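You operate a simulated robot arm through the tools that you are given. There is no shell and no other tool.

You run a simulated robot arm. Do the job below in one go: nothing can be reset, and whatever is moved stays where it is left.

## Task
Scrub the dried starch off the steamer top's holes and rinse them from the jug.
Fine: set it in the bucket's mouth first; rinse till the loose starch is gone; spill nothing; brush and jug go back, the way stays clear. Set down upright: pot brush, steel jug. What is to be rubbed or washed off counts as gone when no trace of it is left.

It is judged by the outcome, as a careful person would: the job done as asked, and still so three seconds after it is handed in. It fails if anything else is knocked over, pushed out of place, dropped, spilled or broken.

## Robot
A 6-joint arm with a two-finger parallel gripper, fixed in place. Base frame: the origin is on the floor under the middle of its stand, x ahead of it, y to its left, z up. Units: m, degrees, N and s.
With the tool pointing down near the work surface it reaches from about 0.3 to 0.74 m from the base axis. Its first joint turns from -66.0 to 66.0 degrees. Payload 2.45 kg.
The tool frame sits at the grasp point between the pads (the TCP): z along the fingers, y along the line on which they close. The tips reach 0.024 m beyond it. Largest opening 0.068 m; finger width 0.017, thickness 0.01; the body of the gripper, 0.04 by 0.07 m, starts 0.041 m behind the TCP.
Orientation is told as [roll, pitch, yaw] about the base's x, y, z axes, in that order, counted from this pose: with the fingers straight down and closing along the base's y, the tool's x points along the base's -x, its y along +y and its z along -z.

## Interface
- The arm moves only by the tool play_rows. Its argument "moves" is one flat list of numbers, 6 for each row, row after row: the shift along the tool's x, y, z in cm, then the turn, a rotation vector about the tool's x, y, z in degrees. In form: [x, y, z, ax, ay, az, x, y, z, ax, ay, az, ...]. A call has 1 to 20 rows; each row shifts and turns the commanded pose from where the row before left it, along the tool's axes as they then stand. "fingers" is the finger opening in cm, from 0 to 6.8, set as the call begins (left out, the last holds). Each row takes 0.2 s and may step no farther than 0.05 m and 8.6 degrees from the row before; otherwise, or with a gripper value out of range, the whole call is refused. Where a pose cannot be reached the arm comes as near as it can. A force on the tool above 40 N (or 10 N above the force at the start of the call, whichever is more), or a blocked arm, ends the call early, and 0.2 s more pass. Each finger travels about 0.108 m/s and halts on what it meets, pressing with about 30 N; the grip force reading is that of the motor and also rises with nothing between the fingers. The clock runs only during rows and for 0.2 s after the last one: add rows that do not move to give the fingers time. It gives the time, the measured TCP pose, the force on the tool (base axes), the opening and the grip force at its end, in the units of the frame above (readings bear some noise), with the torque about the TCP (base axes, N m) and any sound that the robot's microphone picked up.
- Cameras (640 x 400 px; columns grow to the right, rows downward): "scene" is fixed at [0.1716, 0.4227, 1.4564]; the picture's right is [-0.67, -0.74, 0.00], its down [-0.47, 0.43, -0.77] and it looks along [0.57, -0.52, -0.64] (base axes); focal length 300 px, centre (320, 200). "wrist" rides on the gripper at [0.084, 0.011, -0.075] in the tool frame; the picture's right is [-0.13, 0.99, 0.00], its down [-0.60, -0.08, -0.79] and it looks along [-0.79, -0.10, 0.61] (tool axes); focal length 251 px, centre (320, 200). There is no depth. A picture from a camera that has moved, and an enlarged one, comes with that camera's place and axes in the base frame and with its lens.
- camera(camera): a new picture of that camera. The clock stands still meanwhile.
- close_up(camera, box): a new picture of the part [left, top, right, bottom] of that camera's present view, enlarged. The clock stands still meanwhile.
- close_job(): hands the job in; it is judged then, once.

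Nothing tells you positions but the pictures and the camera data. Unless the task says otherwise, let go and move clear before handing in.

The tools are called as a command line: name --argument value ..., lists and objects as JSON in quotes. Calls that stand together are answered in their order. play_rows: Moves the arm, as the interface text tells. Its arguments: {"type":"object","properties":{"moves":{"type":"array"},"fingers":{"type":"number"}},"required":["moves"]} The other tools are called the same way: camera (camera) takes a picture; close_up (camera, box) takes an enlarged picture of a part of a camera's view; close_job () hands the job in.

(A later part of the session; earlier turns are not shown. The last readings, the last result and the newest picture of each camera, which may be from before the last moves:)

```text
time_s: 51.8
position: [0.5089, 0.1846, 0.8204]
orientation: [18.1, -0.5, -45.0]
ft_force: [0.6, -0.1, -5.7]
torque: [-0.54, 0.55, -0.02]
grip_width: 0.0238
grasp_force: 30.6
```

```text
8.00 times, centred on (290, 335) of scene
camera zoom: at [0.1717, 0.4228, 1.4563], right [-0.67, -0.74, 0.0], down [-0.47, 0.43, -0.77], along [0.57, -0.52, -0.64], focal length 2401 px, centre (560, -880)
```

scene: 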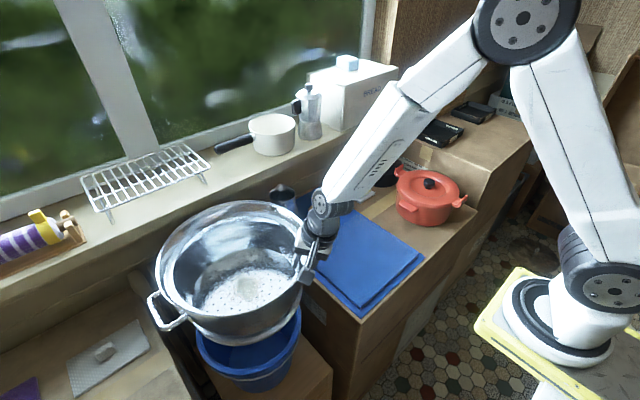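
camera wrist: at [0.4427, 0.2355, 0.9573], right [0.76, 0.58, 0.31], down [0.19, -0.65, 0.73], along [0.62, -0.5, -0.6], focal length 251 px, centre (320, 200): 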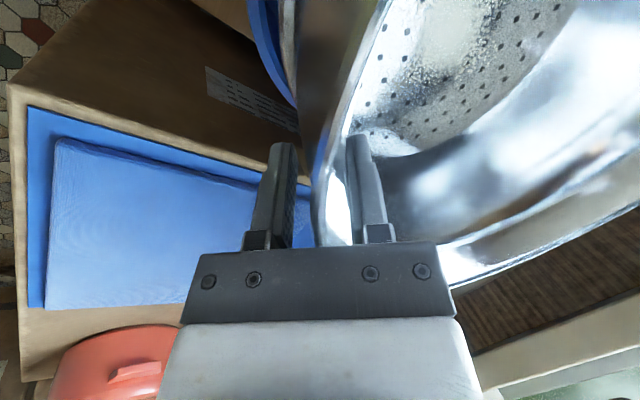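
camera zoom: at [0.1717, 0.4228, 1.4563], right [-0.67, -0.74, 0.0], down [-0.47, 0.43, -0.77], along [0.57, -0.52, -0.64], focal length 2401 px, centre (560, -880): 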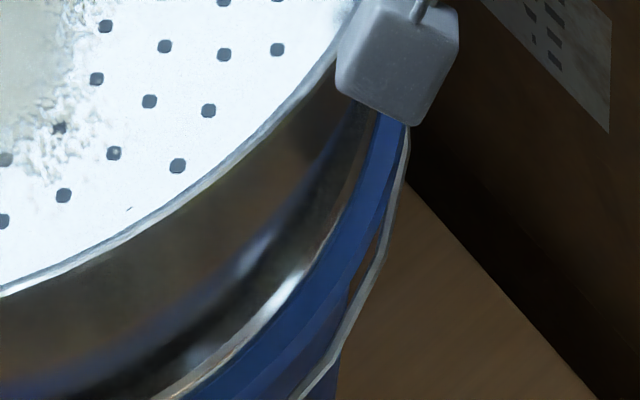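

The base flange is concentric with the bucket rim (about 1 cm of rim showing all round). I'll lower the last couple of millimetres and release.

play_rows --moves '[0, -0.031, 0.095, 0, 0, 0, 0, 0, 0, 0, 0, 0]'

play_rows --moves '[0, -0.031, 0.095, 0, 0, 0, 0, 0, 0, 0, 0, 0]'

```text
time_s: 52.4
position: [0.5087, 0.1843, 0.8189]
orientation: [18.1, -0.5, -45.0]
ft_force: [0.2, 0.2, -5.8]
torque: [-0.52, 0.57, -0.01]
grip_width: 0.0239
grasp_force: 30.0
```

```text
time_s: 53.0
position: [0.509, 0.1847, 0.8182]
orientation: [18.2, -0.5, -45.2]
ft_force: [-0.9, -0.6, -1.1]
torque: [-0.49, 0.71, 0.04]
grip_width: 0.0237
grasp_force: 29.8
```

play_rows --moves '[0, 0.22, 0.07, 1, 0, 0, 0, 0, 0, 0, 0, 0]'

close_up --camera "scene" --box '[150, 240, 320, 400]'

```text
time_s: 53.6
position: [0.5097, 0.1845, 0.8189]
orientation: [17.1, -0.6, -45.2]
ft_force: [-9.0, -15.5, 14.6]
torque: [-0.43, 0.9, 0.13]
grip_width: 0.0234
grasp_force: 29.7
```

```text
2.50 times, centred on (235, 320) of scene
camera zoom: at [0.1711, 0.4223, 1.4566], right [-0.67, -0.74, 0.0], down [-0.47, 0.43, -0.77], along [0.57, -0.52, -0.64], focal length 750 px, centre (532, -100)
```

zoom: 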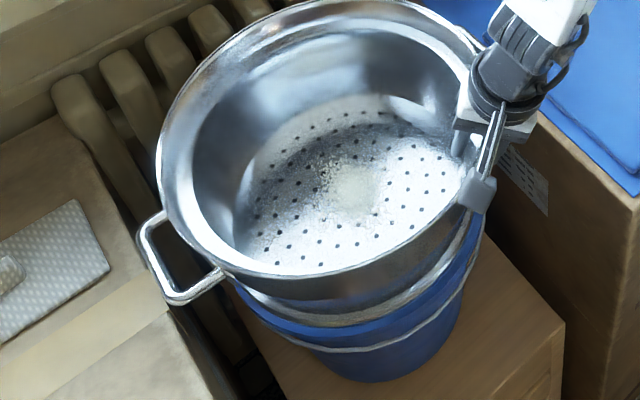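

play_rows --moves '[0, -0.22, -0.07, 0, 0, 0, 0, 0, 0, 0, 0, 0]'

```text
time_s: 54.2
position: [0.5108, 0.1854, 0.8176]
orientation: [17.2, -0.5, -45.1]
ft_force: [1.9, -3.4, -4.0]
torque: [-0.74, 0.3, -0.51]
grip_width: 0.0239
grasp_force: 29.7
```

play_rows --moves '[0, 0, 0, 0, 0, 0, 0, 0, 0, 0, 0, 0]' --fingers 3.2

close_up --camera "scene" --box '[150, 240, 320, 400]'

close_up --camera "wrist" --box '[240, 70, 400, 260]'

```text
time_s: 54.8
position: [0.5096, 0.1852, 0.8181]
orientation: [17.1, -0.5, -45.0]
ft_force: [0.4, -0.1, 0.4]
torque: [-0.01, 0.02, 0.01]
grip_width: 0.0319
grasp_force: 0.1
```

```text
2.50 times, centred on (235, 320) of scene
camera zoom: at [0.1716, 0.4227, 1.4564], right [-0.67, -0.74, 0.0], down [-0.47, 0.43, -0.77], along [0.57, -0.52, -0.64], focal length 750 px, centre (532, -100)
```

zoom: 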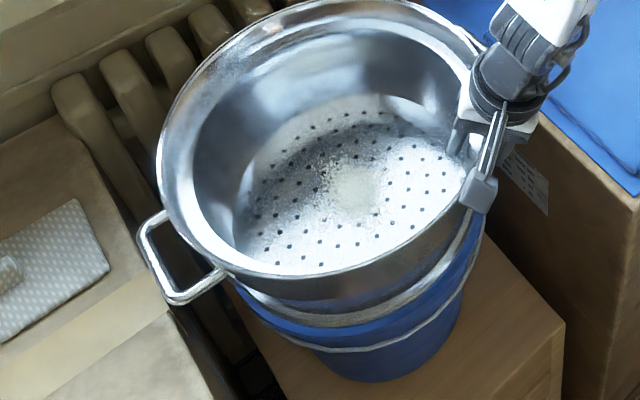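

```text
2.11 times, centred on (320, 165) of wrist
camera zoom: at [0.4416, 0.236, 0.8922], right [0.76, 0.58, 0.29], down [0.2, -0.64, 0.74], along [0.62, -0.5, -0.61], focal length 529 px, centre (320, 274)
```

zoom: 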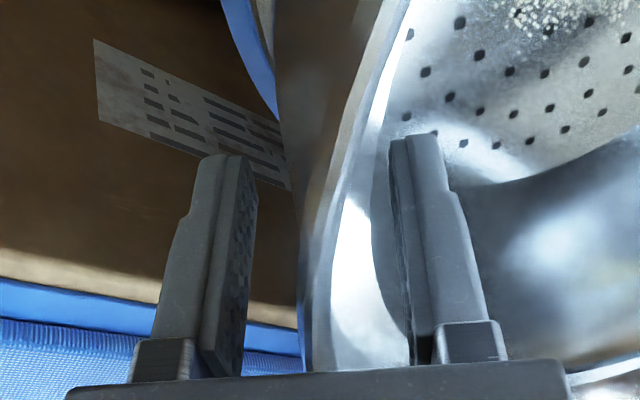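

The steamer stays put in the bucket's mouth. Retreating along the finger axis.

play_rows --moves '[0, 0, -1, 0, 0, 0, 0, 0, -1.5, 0, 0, 0, 0, 0, -2, 0, 0, 0, 0, 0, -3, 0, 0, 0, 0, 0, -4, 0, 0, 0, 0, 0, -4, 0, 0, 0, 0, 0, -4, 0, 0, 0, 0, 0, 0, 0, 0, 0]'

camera --camera "scene"

camera --camera "wrist"

```text
time_s: 56.6
position: [0.4679, 0.1448, 1.0049]
orientation: [17.0, -0.5, -45.1]
ft_force: [0.4, -0.5, 0.5]
torque: [0.0, -0.02, -0.03]
grip_width: 0.0323
grasp_force: 0.0
```

```text
taken
```

scene: 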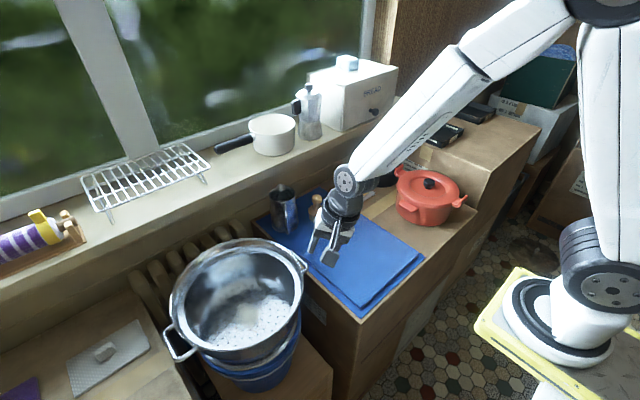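

```text
taken
camera wrist: at [0.3995, 0.1964, 1.0774], right [0.76, 0.58, 0.29], down [0.2, -0.64, 0.74], along [0.62, -0.5, -0.6], focal length 251 px, centre (320, 200)
```

wrist: 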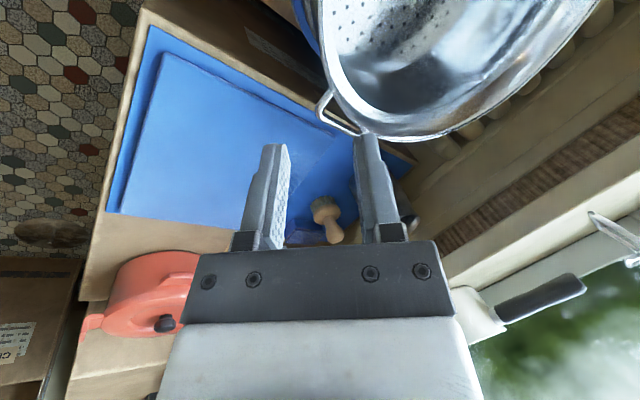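

close_up --camera "wrist" --box '[270, 150, 430, 250]'

close_up --camera "scene" --box '[255, 160, 375, 240]'

close_up --camera "scene" --box '[150, 230, 320, 400]'

```text
4.00 times, centred on (350, 200) of wrist
camera zoom: at [0.3995, 0.1964, 1.0774], right [0.76, 0.58, 0.29], down [0.2, -0.64, 0.74], along [0.62, -0.5, -0.6], focal length 1006 px, centre (200, 200)
```

zoom: 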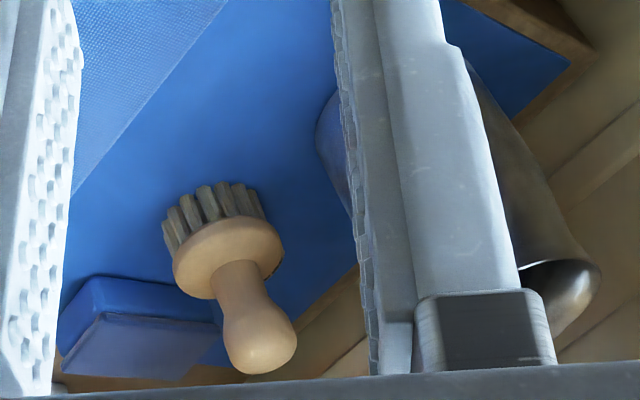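

```text
5.00 times, centred on (315, 200) of scene
camera zoom: at [0.1715, 0.4227, 1.4564], right [-0.67, -0.74, 0.0], down [-0.47, 0.43, -0.77], along [0.57, -0.52, -0.64], focal length 1501 px, centre (345, 200)
```

zoom: 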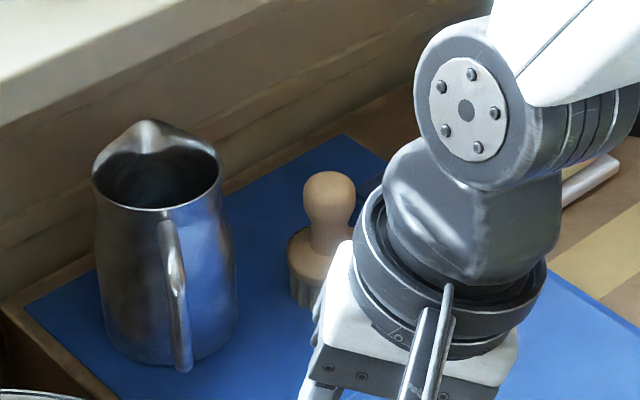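

```text
2.35 times, centred on (235, 315) of scene
camera zoom: at [0.1715, 0.4227, 1.4564], right [-0.67, -0.74, 0.0], down [-0.47, 0.43, -0.77], along [0.57, -0.52, -0.64], focal length 706 px, centre (520, -71)
```

zoom: 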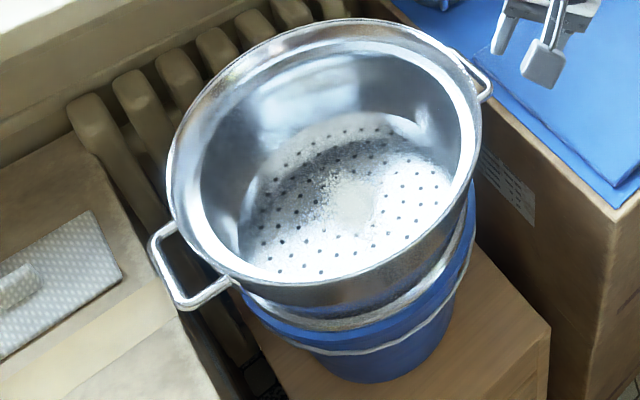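

Now I can see the pot brush standing upright, knob up, near (0.73, −0.07) with a small blue block beside it. I'll straighten the wrist and move above the knob.

play_rows --moves '[0, 0, 0, 8.5, 0, 0, 0, 0, 0, 8.5, 0, 0, 0, 0, 0, 0, 0, -7.5, 0, 0, 0, 0, 0, -7.5, 0, 0, 0, 0, 0, -7.5, 0, 0, 0, 0, 0, -7.5, 0, 0, 0, 0, 0, -7.5, 0, 0, 0, 0, 0, -7.5, -3.25, -2.7, 0, 0, 0, 0, -3.25, -2.7, 0, 0, 0, 0, -3.25, -2.7, 0, 0, 0, 0, -3.25, -2.7, 0, 0, 0, 0, -3.25, -2.7, 0, 0, 0, 0, -3.25, -2.7, 0, 0, 0, 0, -2.5, -2.7, 0, 0, 0, 0, 0, 0, 0, 0, 0, 0]' --fingers 5

camera --camera "wrist"

camera --camera "scene"

```text
time_s: 60.0
position: [0.6869, -0.0438, 1.0062]
orientation: [-0.2, -0.6, 0.0]
ft_force: [0.3, 0.0, -0.5]
torque: [0.02, 0.03, 0.0]
grip_width: 0.0498
grasp_force: 0.0
```

```text
taken
camera wrist: at [0.6026, -0.0332, 1.0802], right [0.13, 0.99, 0.0], down [0.6, -0.08, 0.8], along [0.79, -0.11, -0.6], focal length 251 px, centre (320, 200)
```

wrist: 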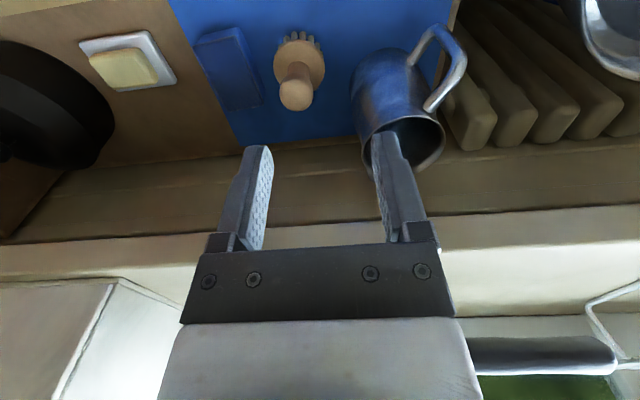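

```text
taken
```

scene: 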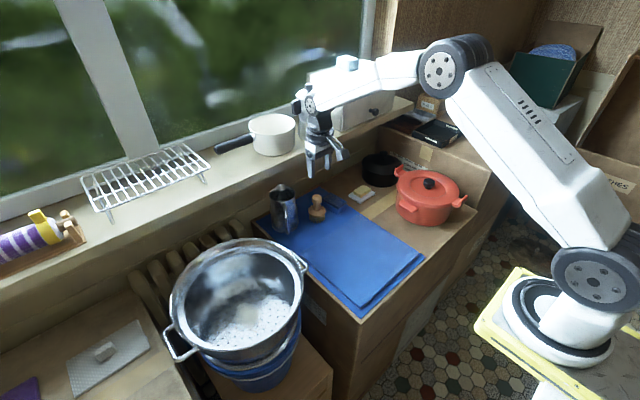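

close_up --camera "wrist" --box '[240, 10, 480, 160]'

close_up --camera "scene" --box '[260, 160, 380, 240]'

```text
2.67 times, centred on (360, 85) of wrist
camera zoom: at [0.6026, -0.0332, 1.0802], right [0.13, 0.99, 0.0], down [0.6, -0.08, 0.8], along [0.79, -0.11, -0.6], focal length 670 px, centre (213, 507)
```

zoom: 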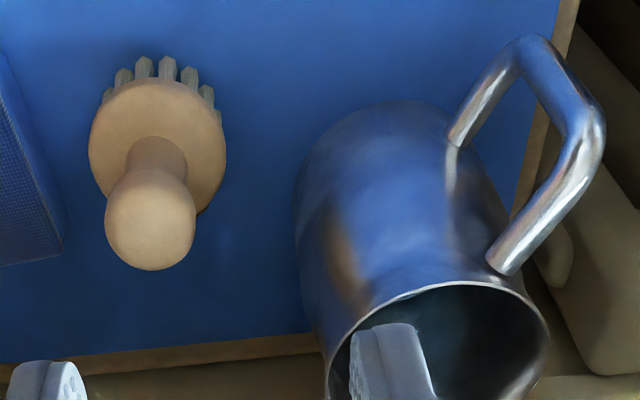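

```text
5.00 times, centred on (320, 200) of scene
camera zoom: at [0.1716, 0.4227, 1.4564], right [-0.67, -0.74, 0.0], down [-0.47, 0.43, -0.77], along [0.57, -0.52, -0.64], focal length 1501 px, centre (320, 200)
```

zoom: 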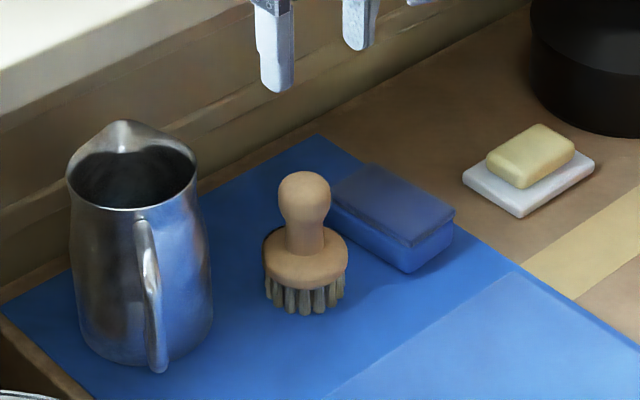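

play_rows --moves '[-2.25, -1.5, 0, 0, 0, 0, -2.25, -1.5, 0, 0, 0, 0, 0, 0, 3.5, 0, 0, 0, 0, 0, 3.5, 0, 0, 0, 0, 0, 0, 0, 0, 0]'

close_up --camera "wrist" --box '[200, 50, 440, 250]'

close_up --camera "scene" --box '[260, 140, 380, 240]'

```text
time_s: 61.2
position: [0.7325, -0.0748, 0.9379]
orientation: [-0.4, -0.5, -0.1]
ft_force: [0.6, -0.2, 0.8]
torque: [0.0, 0.03, 0.02]
grip_width: 0.05
grasp_force: 0.1
```

```text
2.00 times, centred on (320, 150) of wrist
camera zoom: at [0.6478, -0.0642, 1.0114], right [0.13, 0.99, 0.0], down [0.6, -0.08, 0.8], along [0.79, -0.11, -0.6], focal length 503 px, centre (320, 300)
```

zoom: 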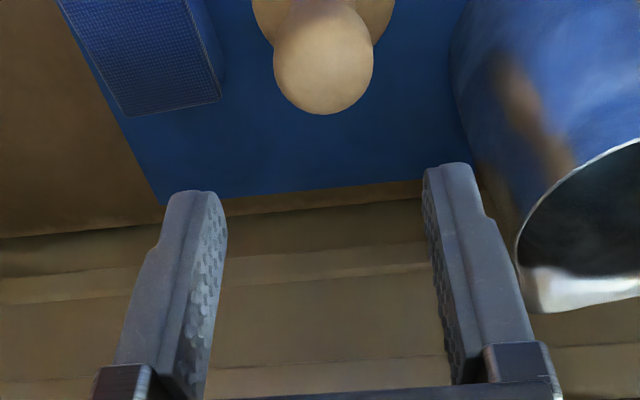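

```text
4.00 times, centred on (320, 190) of scene
camera zoom: at [0.1716, 0.4227, 1.4564], right [-0.67, -0.74, 0.0], down [-0.47, 0.43, -0.77], along [0.57, -0.52, -0.64], focal length 1201 px, centre (320, 240)
```

zoom: 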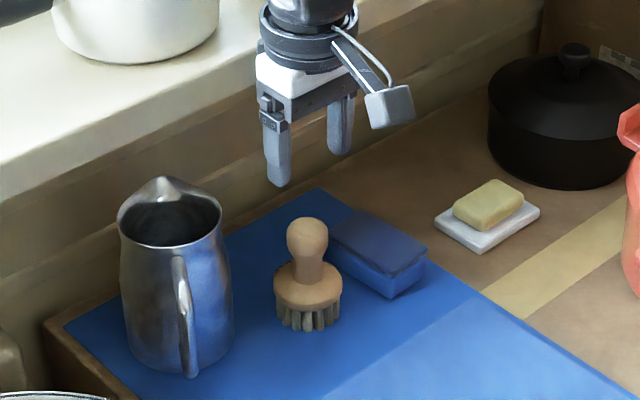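

The knob is directly below the gripper. Going down and closing on it.

play_rows --moves '[0, 0.1, 3.5, 0, 0, 0, 0, 0, 3, 0, 0, 0, 0, 0, 2.4, 0, 0, 0, 0, 0, 1.7, 0, 0, 0, 0, 0, 0, 0, 0, 0]'

close_up --camera "wrist" --box '[200, 50, 440, 250]'

close_up --camera "scene" --box '[260, 140, 380, 240]'

```text
time_s: 62.4
position: [0.7326, -0.0728, 0.8313]
orientation: [-0.4, -0.5, -0.1]
ft_force: [1.1, 0.1, -0.7]
torque: [0.02, 0.01, -0.01]
grip_width: 0.0497
grasp_force: 0.2
```

```text
2.00 times, centred on (320, 150) of wrist
camera zoom: at [0.6484, -0.0624, 0.905], right [0.13, 0.99, 0.0], down [0.6, -0.08, 0.8], along [0.79, -0.11, -0.6], focal length 503 px, centre (320, 300)
```

zoom: 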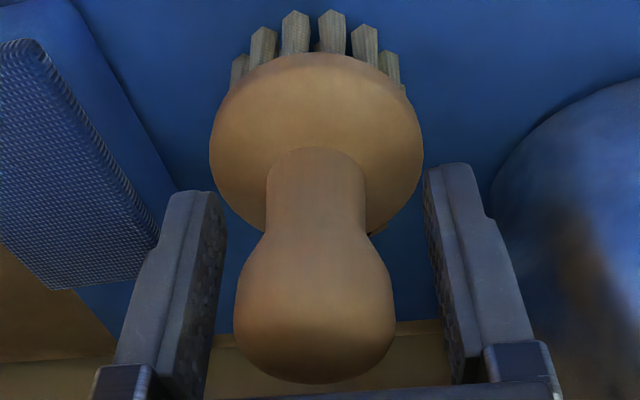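

```text
4.00 times, centred on (320, 190) of scene
camera zoom: at [0.1716, 0.4227, 1.4564], right [-0.67, -0.74, 0.0], down [-0.47, 0.43, -0.77], along [0.57, -0.52, -0.64], focal length 1201 px, centre (320, 240)
```

zoom: 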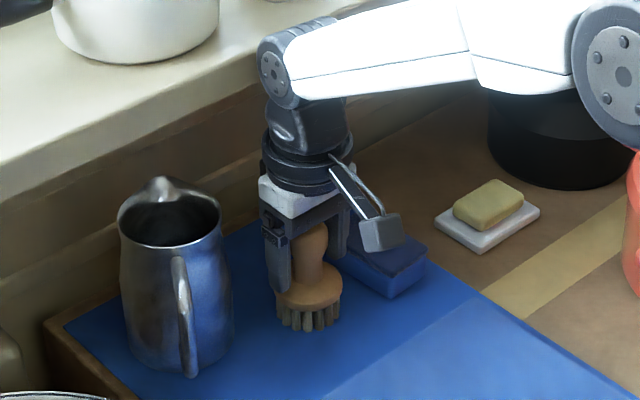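

play_rows --moves '[0, 0, 0, 0, 0, 0, 0, 0, 0, 0, 0, 0, 0, 0, 0, 0, 0, 0]' --fingers 0

close_up --camera "wrist" --box '[200, 50, 440, 250]'

```text
time_s: 63.2
position: [0.732, -0.0728, 0.8321]
orientation: [-0.3, -0.5, -0.1]
ft_force: [0.7, 0.2, 0.5]
torque: [0.04, 0.0, 0.0]
grip_width: 0.0321
grasp_force: 29.9
```

```text
2.00 times, centred on (320, 150) of wrist
camera zoom: at [0.6484, -0.0624, 0.9052], right [0.13, 0.99, 0.0], down [0.6, -0.08, 0.8], along [0.79, -0.11, -0.6], focal length 503 px, centre (320, 300)
```

zoom: 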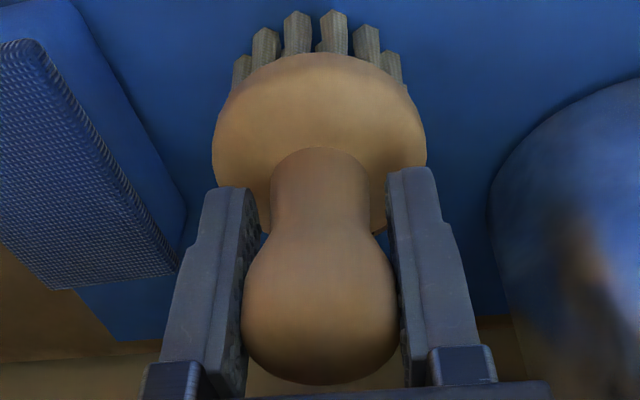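

Brush is held (3.2 cm grip). I'll note its spot (TCP 0.732, −0.073, 0.832), lift it and carry it around the jug to above the steamer.

play_rows --moves '[0, 0, -2, 0, 0, 0, 0, 0, -4, 0, 0, 0, 0, 0, -4.5, 0, 0, 0, 0, 0, -4.5, 0, 0, 0, 0, 0, -2, 0, 0, 0, 4.3, 0, 0, 0, 0, 0, 4.3, 0, 0, 0, 0, 0, 4.3, 0, 0, 0, 0, 0, -0.2, 4.4, 0, 0, 0, 0, -0.2, 4.4, 0, 0, 0, 0, -0.2, 4.4, 0, 0, 0, 0, -0.1, 4.4, 0, 0, 0, 0, -0.1, 4.4, 0, 0, 0, 0, -0.1, 4.4, 0, 0, 0, 0, 0, 4.4, 0, 0, 0, 0, 0, 4.0, 0, 0, 0, 0, 0, 0, 0, 0, 0, 0]'

camera --camera "wrist"

camera --camera "scene"

```text
time_s: 66.8
position: [0.6123, 0.2751, 1.0001]
orientation: [-0.2, -0.6, -0.2]
ft_force: [0.3, -0.2, -1.4]
torque: [-0.01, -0.03, -0.03]
grip_width: 0.0317
grasp_force: 30.2
```

```text
taken
camera wrist: at [0.5288, 0.2862, 1.0729], right [0.13, 0.99, 0.0], down [0.6, -0.08, 0.8], along [0.79, -0.11, -0.6], focal length 251 px, centre (320, 200)
```

wrist: 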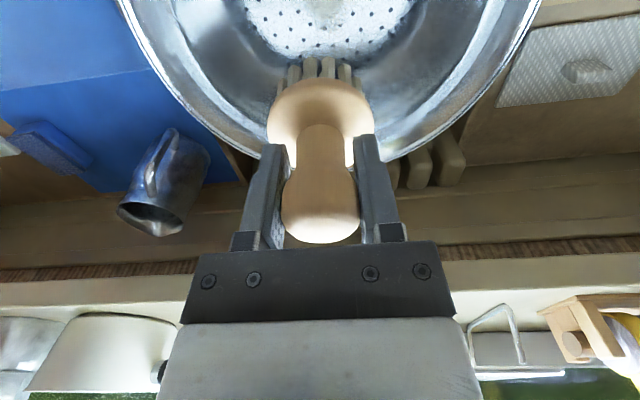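

```text
taken
```

scene: 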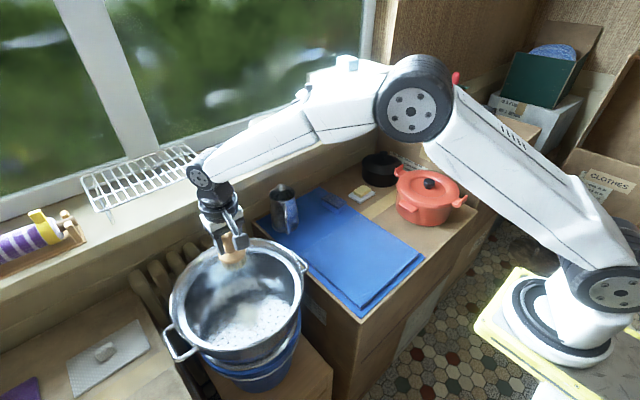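

play_rows --moves '[4, 0, 0, 0, 0, 0, 4, 0, 0, 0, 0, 0, 0, 0, 0, 0, 0, 0]'

close_up --camera "wrist" --box '[200, 0, 440, 150]'

close_up --camera "scene" --box '[160, 230, 320, 390]'

```text
time_s: 67.6
position: [0.5321, 0.2751, 1.0005]
orientation: [-0.2, -0.5, -0.1]
ft_force: [0.9, 0.3, -0.6]
torque: [0.01, -0.01, 0.01]
grip_width: 0.0319
grasp_force: 30.2
```

```text
2.67 times, centred on (320, 75) of wrist
camera zoom: at [0.4483, 0.2861, 1.0728], right [0.13, 0.99, 0.0], down [0.6, -0.08, 0.8], along [0.79, -0.11, -0.6], focal length 670 px, centre (320, 533)
```

zoom: 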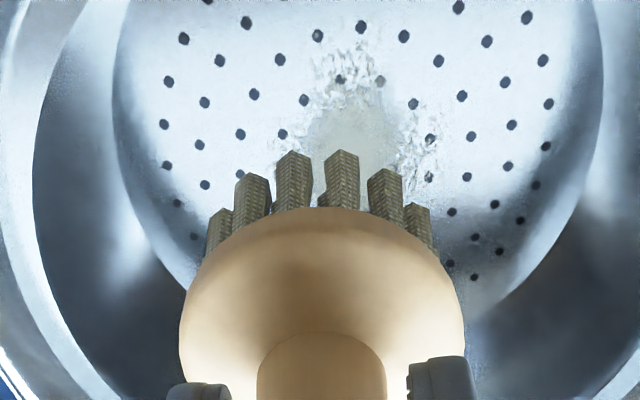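

```text
2.50 times, centred on (240, 310) of scene
camera zoom: at [0.1716, 0.4227, 1.4564], right [-0.67, -0.74, 0.0], down [-0.47, 0.43, -0.77], along [0.57, -0.52, -0.64], focal length 750 px, centre (520, -75)
```

zoom: 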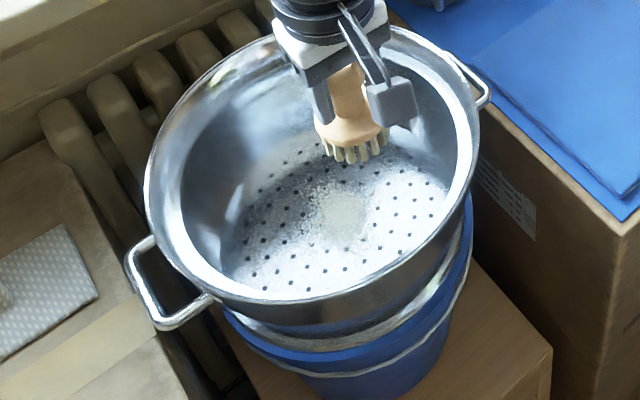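

The starch spans roughly x 0.56–0.67, y 0.24–0.33 on the perforated plate. I'll go to its middle and lower the brush, feeling for contact.

play_rows --moves '[-4.27, 0.37, 0, 0, 0, 0, -4.27, 0.37, 0, 0, 0, 0, 0, 0, 4, 0, 0, 0, 0, 0, 4, 0, 0, 0, 0, 0, 4, 0, 0, 0, 0, 0, 4, 0, 0, 0, 0, 0, 3, 0, 0, 0, 0, 0, 0, 0, 0, 0]'

close_up --camera "scene" --box '[160, 230, 320, 390]'

camera --camera "wrist"

```text
time_s: 69.4
position: [0.6207, 0.2816, 0.8098]
orientation: [-0.2, -0.5, -0.1]
ft_force: [0.3, 0.8, -0.6]
torque: [-0.03, -0.02, -0.01]
grip_width: 0.032
grasp_force: 30.3
```

```text
2.50 times, centred on (240, 310) of scene
camera zoom: at [0.1716, 0.4227, 1.4564], right [-0.67, -0.74, 0.0], down [-0.47, 0.43, -0.77], along [0.57, -0.52, -0.64], focal length 750 px, centre (520, -75)
```

zoom: 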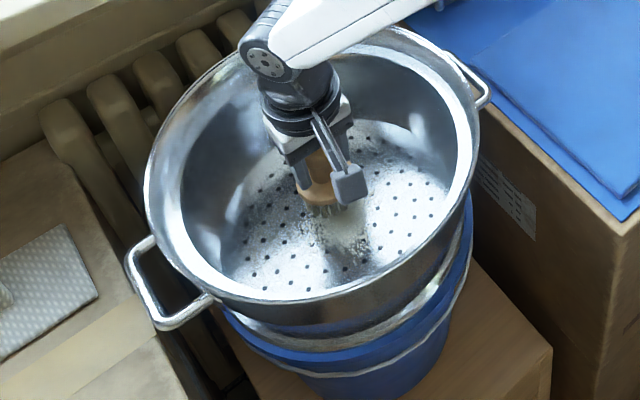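

```text
taken
camera wrist: at [0.5363, 0.2929, 0.8828], right [0.13, 0.99, 0.0], down [0.6, -0.08, 0.8], along [0.79, -0.11, -0.6], focal length 251 px, centre (320, 200)
```

wrist: 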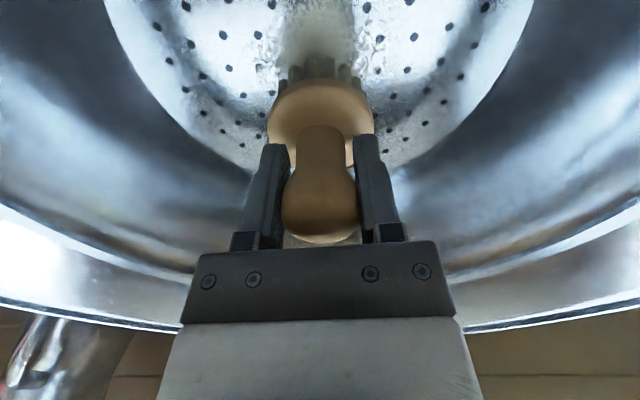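

play_rows --moves '[0, 0, 1, 0, 0, 0, 0, 0, 1, 0, 0, 0, 0, 0, 0.5, 0, 0, 0, 0, 0, 0, 0, 0, 0]'

play_rows --moves '[0, 0, 0.4, 0, 0, 0, 0, 0, 0.4, 0, 0, 0, 0, 0, 0, 0, 0, 0]'

close_up --camera "scene" --box '[200, 270, 300, 350]'

```text
time_s: 70.4
position: [0.6185, 0.2812, 0.7837]
orientation: [-0.2, -0.5, 0.0]
ft_force: [0.1, -0.6, -0.9]
torque: [0.02, 0.0, -0.01]
grip_width: 0.0318
grasp_force: 30.1
```

```text
time_s: 71.2
position: [0.6216, 0.2821, 0.7813]
orientation: [0.1, -1.0, -0.1]
ft_force: [-2.5, -4.3, 32.2]
torque: [-0.13, -0.29, -0.01]
grip_width: 0.0319
grasp_force: 30.2
```

```text
5.00 times, centred on (250, 310) of scene
camera zoom: at [0.1709, 0.4223, 1.4566], right [-0.67, -0.74, 0.0], down [-0.47, 0.43, -0.77], along [0.57, -0.52, -0.63], focal length 1501 px, centre (670, -350)
```

zoom: 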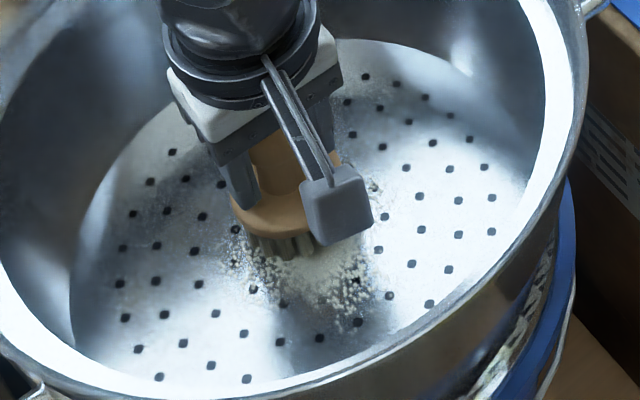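

Contact felt at TCP z≈0.782. I'll ease to a light pressure and start scrubbing with small back-and-forth strokes.

play_rows --moves '[0, 0, -0.42, 0, 0, 0, 0, 0, 0, 0, 0, 0]'

play_rows --moves '[1, 0, 0, 0, 0, 0, 1, 0, 0, 0, 0, 0, -1, 0, 0, 0, 0, 0, -1, 0, 0, 0, 0, 0, 0, 0, 0, 0]'

close_up --camera "scene" --box '[200, 270, 300, 350]'

camera --camera "wrist"

```text
time_s: 71.8
position: [0.6197, 0.2812, 0.7809]
orientation: [-0.2, -0.5, -0.1]
ft_force: [3.3, 3.0, 9.9]
torque: [0.23, -0.52, 0.02]
grip_width: 0.0321
grasp_force: 30.6
```

```text
refused: moves must hold 6 numbers for each row
```

```text
5.00 times, centred on (250, 310) of scene
camera zoom: at [0.1714, 0.4227, 1.4564], right [-0.67, -0.74, 0.0], down [-0.47, 0.43, -0.77], along [0.57, -0.52, -0.64], focal length 1501 px, centre (670, -350)
```

zoom: 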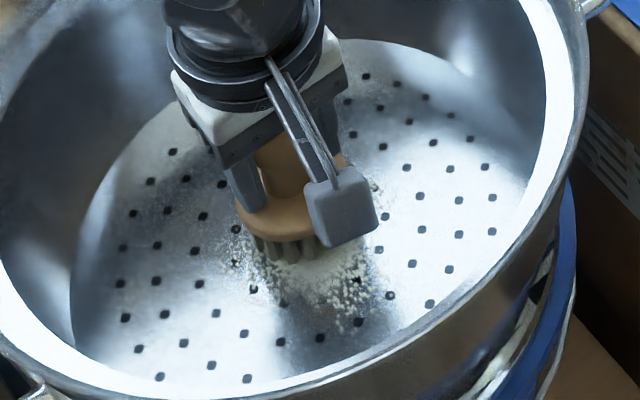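

```text
taken
camera wrist: at [0.5351, 0.2923, 0.8539], right [0.13, 0.99, 0.0], down [0.6, -0.08, 0.8], along [0.79, -0.11, -0.6], focal length 251 px, centre (320, 200)
```

wrist: 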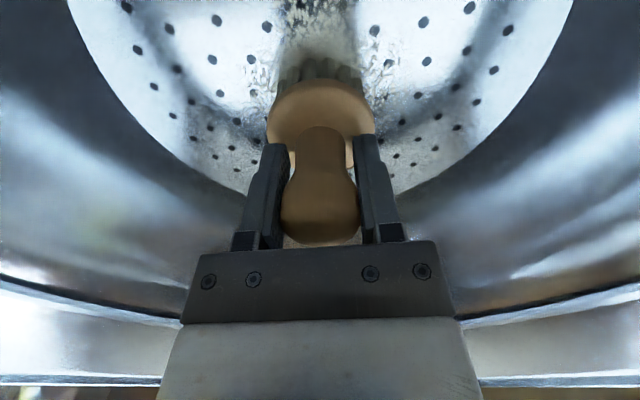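

play_rows --moves '[1, 0, 0, 0, 0, 0, 1, 0, 0, 0, 0, 0, -1, 0, 0, 0, 0, 0, -1, 0, 0, 0, 0, 0, 0, 0, 0, 0, 0, 0]'

close_up --camera "scene" --box '[200, 270, 300, 350]'

```text
time_s: 73.0
position: [0.6196, 0.2805, 0.7798]
orientation: [-0.2, -0.5, -0.1]
ft_force: [-5.0, 1.0, 11.0]
torque: [0.15, 0.03, 0.08]
grip_width: 0.0319
grasp_force: 30.0
```

```text
5.00 times, centred on (250, 310) of scene
camera zoom: at [0.1712, 0.4226, 1.4564], right [-0.67, -0.74, 0.0], down [-0.47, 0.43, -0.77], along [0.57, -0.52, -0.63], focal length 1501 px, centre (670, -350)
```

zoom: 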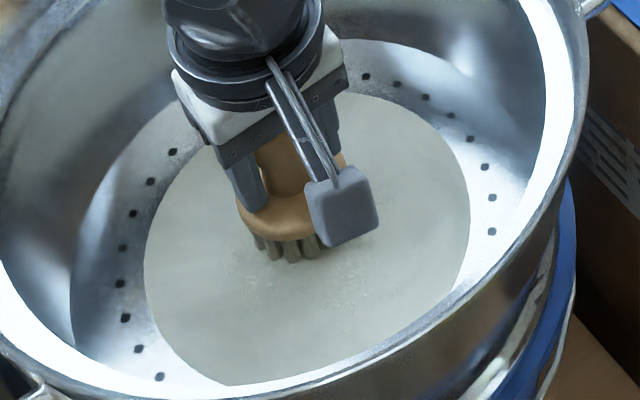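

Scrubbing has loosened starch into a pale layer over the plate. I'll keep scrubbing over the whole crusted area.

play_rows --moves '[1.7, 0, 0, 0, 0, 0, 1.7, 0, 0, 0, 0, 0, -1.6, 0, 0, 0, 0, 0, -1.6, 0, 0, 0, 0, 0, -1.6, 0, 0, 0, 0, 0, -1.6, 0, 0, 0, 0, 0, 0, 1.5, 0, 0, 0, 0, 1.6, 0, 0, 0, 0, 0, 1.6, 0, 0, 0, 0, 0, 1.6, 0, 0, 0, 0, 0, 1.6, 0, 0, 0, 0, 0, 0, 1.5, 0, 0, 0, 0, -1.6, 0, 0, 0, 0, 0, -1.6, 0, 0, 0, 0, 0, -1.6, 0, 0, 0, 0, 0, -1.6, 0, 0, 0, 0, 0, 0, -1.5, 0, 0, 0, 0, 0, -1.5, 0, 0, 0, 0, 0, -1.5, 0, 0, 0, 0]'

play_rows --moves '[1.6, 0, 0, 0, 0, 0, 1.6, 0, 0, 0, 0, 0, 1.6, 0, 0, 0, 0, 0, 1.6, 0, 0, 0, 0, 0, 0, -1.5, 0, 0, 0, 0, -1.6, 0, 0, 0, 0, 0, -1.6, 0, 0, 0, 0, 0, -1.6, 0, 0, 0, 0, 0, -1.6, 0, 0, 0, 0, 0, 1.5, 1.5, 0, 0, 0, 0, 1.5, 1.5, 0, 0, 0, 0, 0, 0, 0, 0, 0, 0]'

close_up --camera "scene" --box '[160, 230, 320, 390]'

camera --camera "wrist"

```text
time_s: 77.0
position: [0.65, 0.2667, 0.7807]
orientation: [-0.2, -0.5, -0.1]
ft_force: [0.4, -0.7, -0.8]
torque: [0.0, -0.01, 0.02]
grip_width: 0.0322
grasp_force: 29.9
```

```text
time_s: 79.6
position: [0.6187, 0.2811, 0.7813]
orientation: [-0.2, -0.5, -0.1]
ft_force: [0.6, -0.5, -0.4]
torque: [0.0, -0.01, -0.01]
grip_width: 0.0321
grasp_force: 30.0
```

```text
2.50 times, centred on (240, 310) of scene
camera zoom: at [0.1716, 0.4227, 1.4564], right [-0.67, -0.74, 0.0], down [-0.47, 0.43, -0.77], along [0.57, -0.52, -0.64], focal length 750 px, centre (520, -75)
```

zoom: 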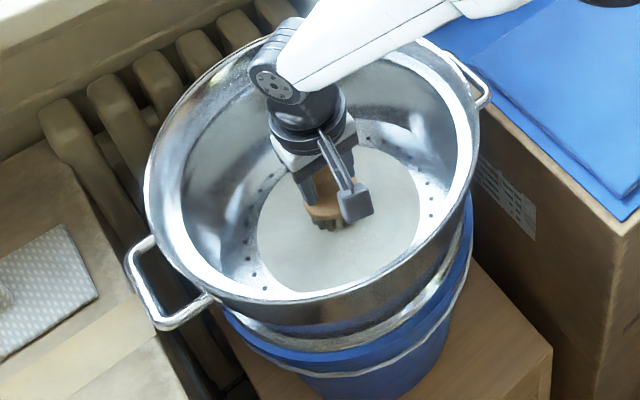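

```text
taken
camera wrist: at [0.5353, 0.2922, 0.8544], right [0.13, 0.99, 0.0], down [0.6, -0.08, 0.8], along [0.79, -0.11, -0.6], focal length 251 px, centre (320, 200)
```

wrist: 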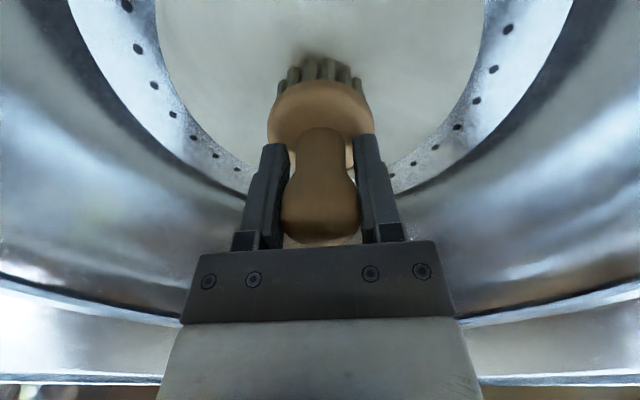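

close_up --camera "scene" --box '[200, 270, 300, 350]'

close_up --camera "wrist" --box '[200, 0, 440, 150]'

```text
5.00 times, centred on (250, 310) of scene
camera zoom: at [0.1716, 0.4227, 1.4564], right [-0.67, -0.74, 0.0], down [-0.47, 0.43, -0.77], along [0.57, -0.52, -0.64], focal length 1501 px, centre (670, -350)
```

zoom: 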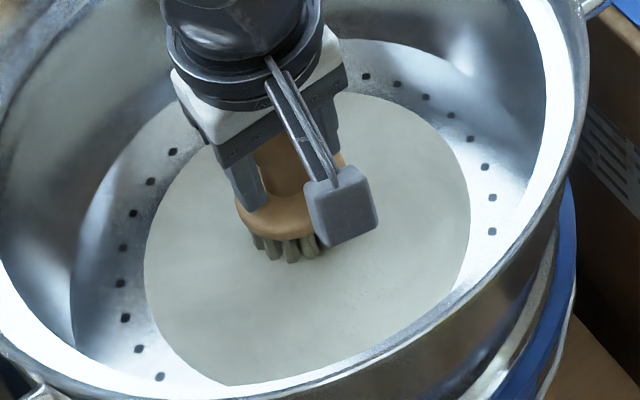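

```text
2.67 times, centred on (320, 75) of wrist
camera zoom: at [0.5353, 0.2922, 0.8544], right [0.13, 0.99, 0.0], down [0.6, -0.08, 0.8], along [0.79, -0.11, -0.6], focal length 670 px, centre (320, 533)
```

zoom: 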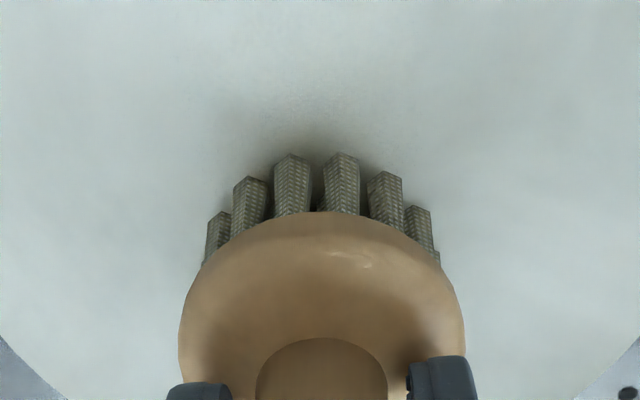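

play_rows --moves '[0, 0, 0.2, 0, 0, 0, 0, 0, 0, 0, 0, 0]'

```text
time_s: 80.2
position: [0.6198, 0.2819, 0.7809]
orientation: [-0.2, -0.5, -0.1]
ft_force: [-4.0, -2.1, 13.8]
torque: [0.04, -0.08, 0.03]
grip_width: 0.0318
grasp_force: 30.6
```

play_rows --moves '[0, 1.75, -0.05, 0, 0, 0, 0, 1.75, 0, 0, 0, 0, 0, -1.75, 0, 0, 0, 0, 0, -1.75, 0, 0, 0, 0, 0, -1.75, 0, 0, 0, 0, 0, -1.75, 0, 0, 0, 0, 1.7, 0, 0, 0, 0, 0, 0, 1.75, 0, 0, 0, 0, 0, 1.75, 0, 0, 0, 0, 0, 1.75, 0, 0, 0, 0, 0, 1.75, 0, 0, 0, 0, 1.7, 0, 0, 0, 0, 0, 0, -1.75, 0, 0, 0, 0, 0, -1.75, 0, 0, 0, 0, 0, -1.75, 0, 0, 0, 0, 0, -1.75, 0, 0, 0, 0, -1.7, 0, 0, 0, 0, 0, -1.7, 0, 0, 0, 0, 0, -1.5, 0, 0, 0, 0, 0]'

play_rows --moves '[0, 1.75, 0, 0, 0, 0, 0, 1.75, 0, 0, 0, 0, 0, 1.75, 0, 0, 0, 0, 0, 1.75, 0, 0, 0, 0, -1.5, 0, 0, 0, 0, 0, 0, -1.75, 0, 0, 0, 0, 0, -1.75, 0, 0, 0, 0, 0, -1.75, 0, 0, 0, 0, 0, -1.75, 0, 0, 0, 0, 1.5, 1.75, 0, 0, 0, 0, 1.5, 1.75, 0, 0, 0, 0, 1, 0, 0, 0, 0, 0, -1, 0, 0, 0, 0, 0, 0, 0, 0, 0, 0, 0]'

close_up --camera "scene" --box '[160, 230, 320, 390]'

```text
time_s: 84.2
position: [0.6354, 0.2452, 0.7806]
orientation: [-0.4, -0.5, -0.3]
ft_force: [-7.0, -0.3, 19.2]
torque: [0.1, 0.17, 0.02]
grip_width: 0.0321
grasp_force: 30.1
```

```text
time_s: 87.2
position: [0.619, 0.2818, 0.7793]
orientation: [-0.2, -0.5, -0.1]
ft_force: [-6.1, 2.5, 18.4]
torque: [0.23, 0.22, 0.05]
grip_width: 0.0323
grasp_force: 29.8
```

```text
2.50 times, centred on (240, 310) of scene
camera zoom: at [0.171, 0.4226, 1.4565], right [-0.67, -0.74, 0.0], down [-0.47, 0.43, -0.77], along [0.57, -0.52, -0.63], focal length 750 px, centre (520, -75)
```

zoom: 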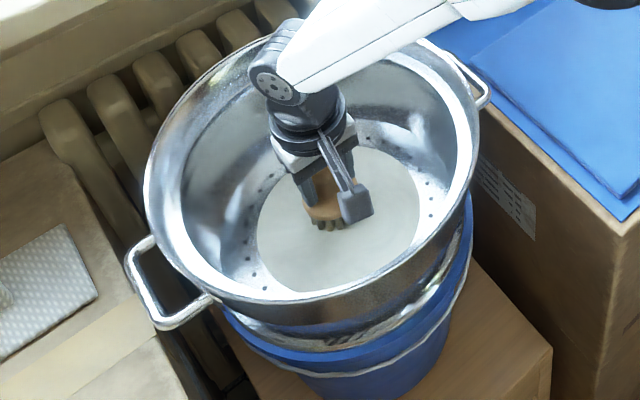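

play_rows --moves '[0, 0, -1, 0, 0, 0, 0, 0, -2, 0, 0, 0, 0, 0, -4, 0, 0, 0, 0, 0, -4, 0, 0, 0, 0, 0, -4, 0, 0, 0, 0, 0, -4, 0, 0, 0, 0, 0, -3, 0, 0, 0, 4, 0, 0, 0, 0, 0, 4, 0, 0, 0, 0, 0, 0, 0, 0, 0, 0, 0]'

camera --camera "wrist"

camera --camera "scene"

```text
time_s: 89.4
position: [0.5376, 0.2818, 0.9986]
orientation: [-0.3, -0.5, -0.1]
ft_force: [0.1, -0.6, -0.5]
torque: [0.02, 0.02, 0.01]
grip_width: 0.0319
grasp_force: 30.1
```

```text
taken
camera wrist: at [0.4522, 0.2928, 1.0715], right [0.13, 0.99, 0.0], down [0.6, -0.08, 0.8], along [0.79, -0.11, -0.6], focal length 251 px, centre (320, 200)
```

wrist: 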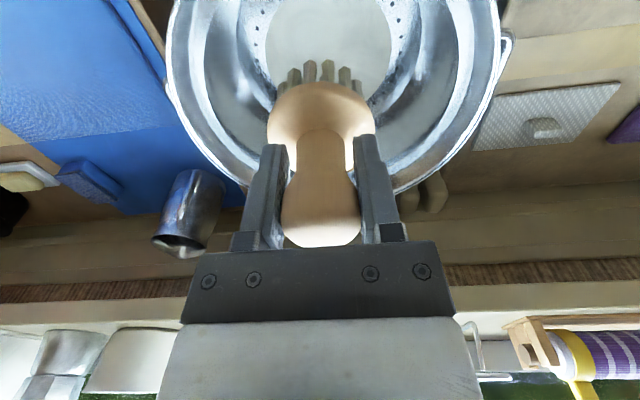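

```text
taken
```

scene: 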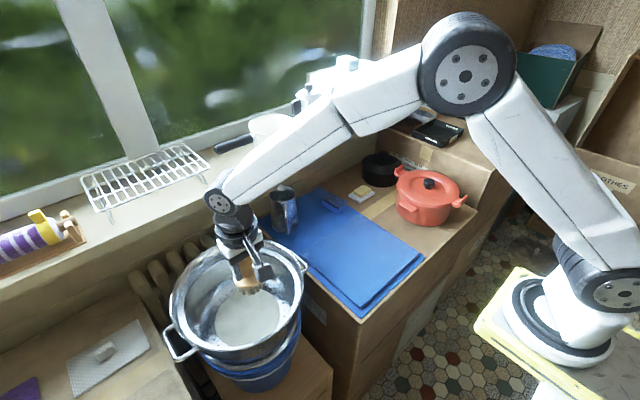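

Crust is fully loosened; only the loose layer remains to be rinsed. Now I'll take the brush back to its spot.

play_rows --moves '[-0.8, -4.43, 0, 0, 0, 0, -0.8, -4.43, 0, 0, 0, 0, -0.8, -4.43, 0, 0, 0, 0, -0.8, -4.43, 0, 0, 0, 0, -0.8, -4.43, 0, 0, 0, 0, -0.8, -4.43, 0, 0, 0, 0, -0.8, -4.43, 0, 0, 0, 0, -0.8, -4.43, 0, 0, 0, 0, -4.33, 0, 0, 0, 0, 0, -4.33, 0, 0, 0, 0, 0, -4.33, 0, 0, 0, 0, 0, 0, 0, 3.3, 0, 0, 0, 0, 0, 3.3, 0, 0, 0, 0, 0, 3.3, 0, 0, 0, 0, 0, 0, 0, 0, 0]'

close_up --camera "scene" --box '[260, 140, 380, 240]'

camera --camera "wrist"

```text
time_s: 92.6
position: [0.7331, -0.0722, 0.9017]
orientation: [-0.2, -0.5, -0.1]
ft_force: [0.8, 0.9, -0.9]
torque: [-0.04, -0.03, 0.03]
grip_width: 0.0319
grasp_force: 30.2
```

```text
4.00 times, centred on (320, 190) of scene
camera zoom: at [0.1716, 0.4227, 1.4564], right [-0.67, -0.74, 0.0], down [-0.47, 0.43, -0.77], along [0.57, -0.52, -0.64], focal length 1201 px, centre (320, 240)
```

zoom: 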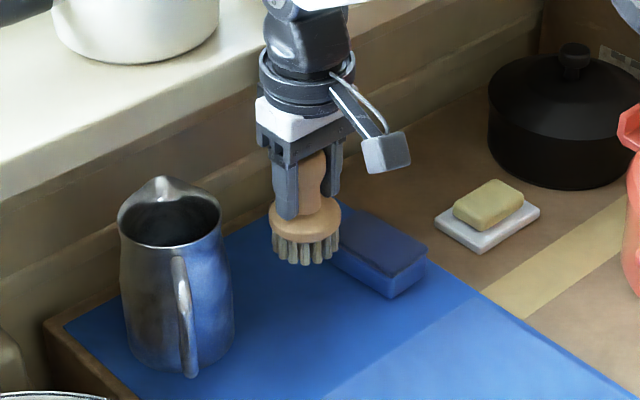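

```text
taken
camera wrist: at [0.6479, -0.0623, 0.9754], right [0.13, 0.99, 0.0], down [0.6, -0.08, 0.8], along [0.79, -0.11, -0.6], focal length 251 px, centre (320, 200)
```

wrist: 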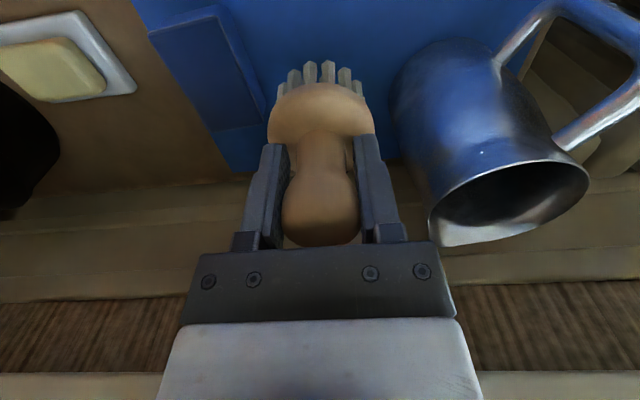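

play_rows --moves '[0, 0, 3, 0, 0, 0, 0, 0, 2.2, 0, 0, 0, 0, 0, 1, 0, 0, 0, 0, 0, 0.4, 0, 0, 0, 0, 0, 0, 0, 0, 0]'

play_rows --moves '[0, 0, 0.2, 0, 0, 0, 0, 0, 0, 0, 0, 0]'

```text
time_s: 93.8
position: [0.7335, -0.0729, 0.8369]
orientation: [-0.3, -0.5, -0.1]
ft_force: [0.1, 0.8, -0.9]
torque: [0.0, -0.01, -0.05]
grip_width: 0.0318
grasp_force: 30.6
```

```text
time_s: 94.4
position: [0.7334, -0.0733, 0.8346]
orientation: [-0.4, -0.5, -0.1]
ft_force: [-0.3, -0.5, -0.6]
torque: [0.03, 0.02, 0.01]
grip_width: 0.0317
grasp_force: 29.9
```

play_rows --moves '[0, 0, 0.15, 0, 0, 0, 0, 0, 0, 0, 0, 0]'

close_up --camera "scene" --box '[260, 140, 380, 240]'

```text
time_s: 95.0
position: [0.7322, -0.0721, 0.834]
orientation: [-0.2, -0.5, -0.1]
ft_force: [0.8, -0.2, -1.7]
torque: [-0.01, 0.03, 0.0]
grip_width: 0.032
grasp_force: 30.1
```

```text
4.00 times, centred on (320, 190) of scene
camera zoom: at [0.1716, 0.4227, 1.4564], right [-0.67, -0.74, 0.0], down [-0.47, 0.43, -0.77], along [0.57, -0.52, -0.64], focal length 1201 px, centre (320, 240)
```

zoom: 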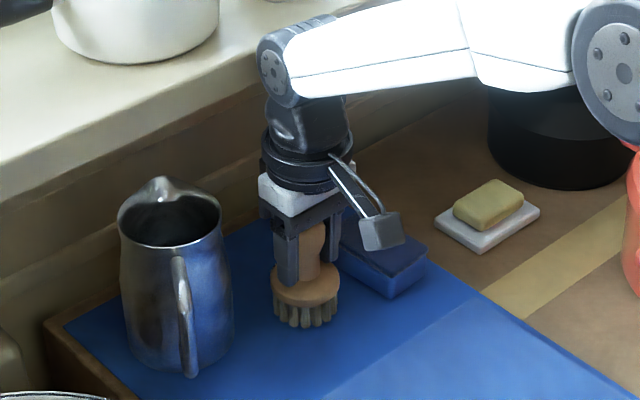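

play_rows --moves '[0, 0, 0.12, 0, 0, 0, 0, 0, 0, 0, 0, 0]'

play_rows --moves '[0, 0, 0.12, 0, 0, 0, 0, 0, 0, 0, 0, 0]'

```text
time_s: 95.6
position: [0.7323, -0.073, 0.8319]
orientation: [-0.2, -0.5, 0.0]
ft_force: [0.0, -0.5, 0.5]
torque: [-0.03, -0.01, 0.01]
grip_width: 0.0319
grasp_force: 30.0
```

```text
time_s: 96.2
position: [0.7319, -0.0733, 0.8309]
orientation: [-0.2, -0.5, -0.1]
ft_force: [-0.1, 0.3, -0.5]
torque: [0.04, -0.01, -0.02]
grip_width: 0.0318
grasp_force: 30.0
```

play_rows --moves '[0, 0, 0.1, 0, 0, 0, 0, 0, 0, 0, 0, 0]'

play_rows --moves '[0, 0, 0.1, 0, 0, 0, 0, 0, 0, 0, 0, 0]'

close_up --camera "scene" --box '[260, 140, 380, 240]'

```text
time_s: 96.8
position: [0.7329, -0.0726, 0.8301]
orientation: [-0.2, -0.5, -0.1]
ft_force: [0.4, -0.3, -1.2]
torque: [0.0, -0.01, 0.02]
grip_width: 0.0322
grasp_force: 29.8
```

```text
time_s: 97.4
position: [0.7323, -0.0729, 0.8293]
orientation: [-0.1, -0.5, -0.1]
ft_force: [-0.5, -0.3, 0.0]
torque: [0.04, 0.03, 0.04]
grip_width: 0.0316
grasp_force: 29.8
```

```text
4.00 times, centred on (320, 190) of scene
camera zoom: at [0.1715, 0.4227, 1.4564], right [-0.67, -0.74, 0.0], down [-0.47, 0.43, -0.77], along [0.57, -0.52, -0.64], focal length 1201 px, centre (320, 240)
```

zoom: 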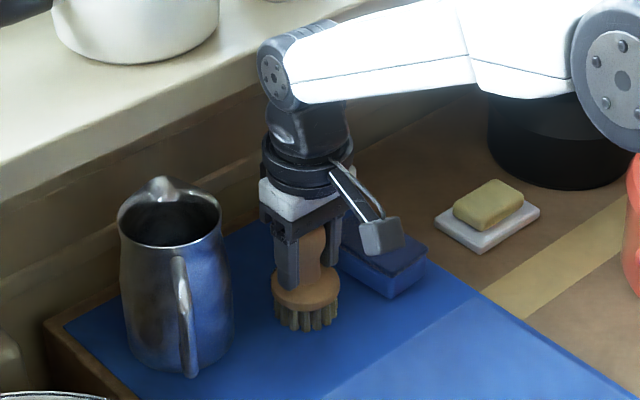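

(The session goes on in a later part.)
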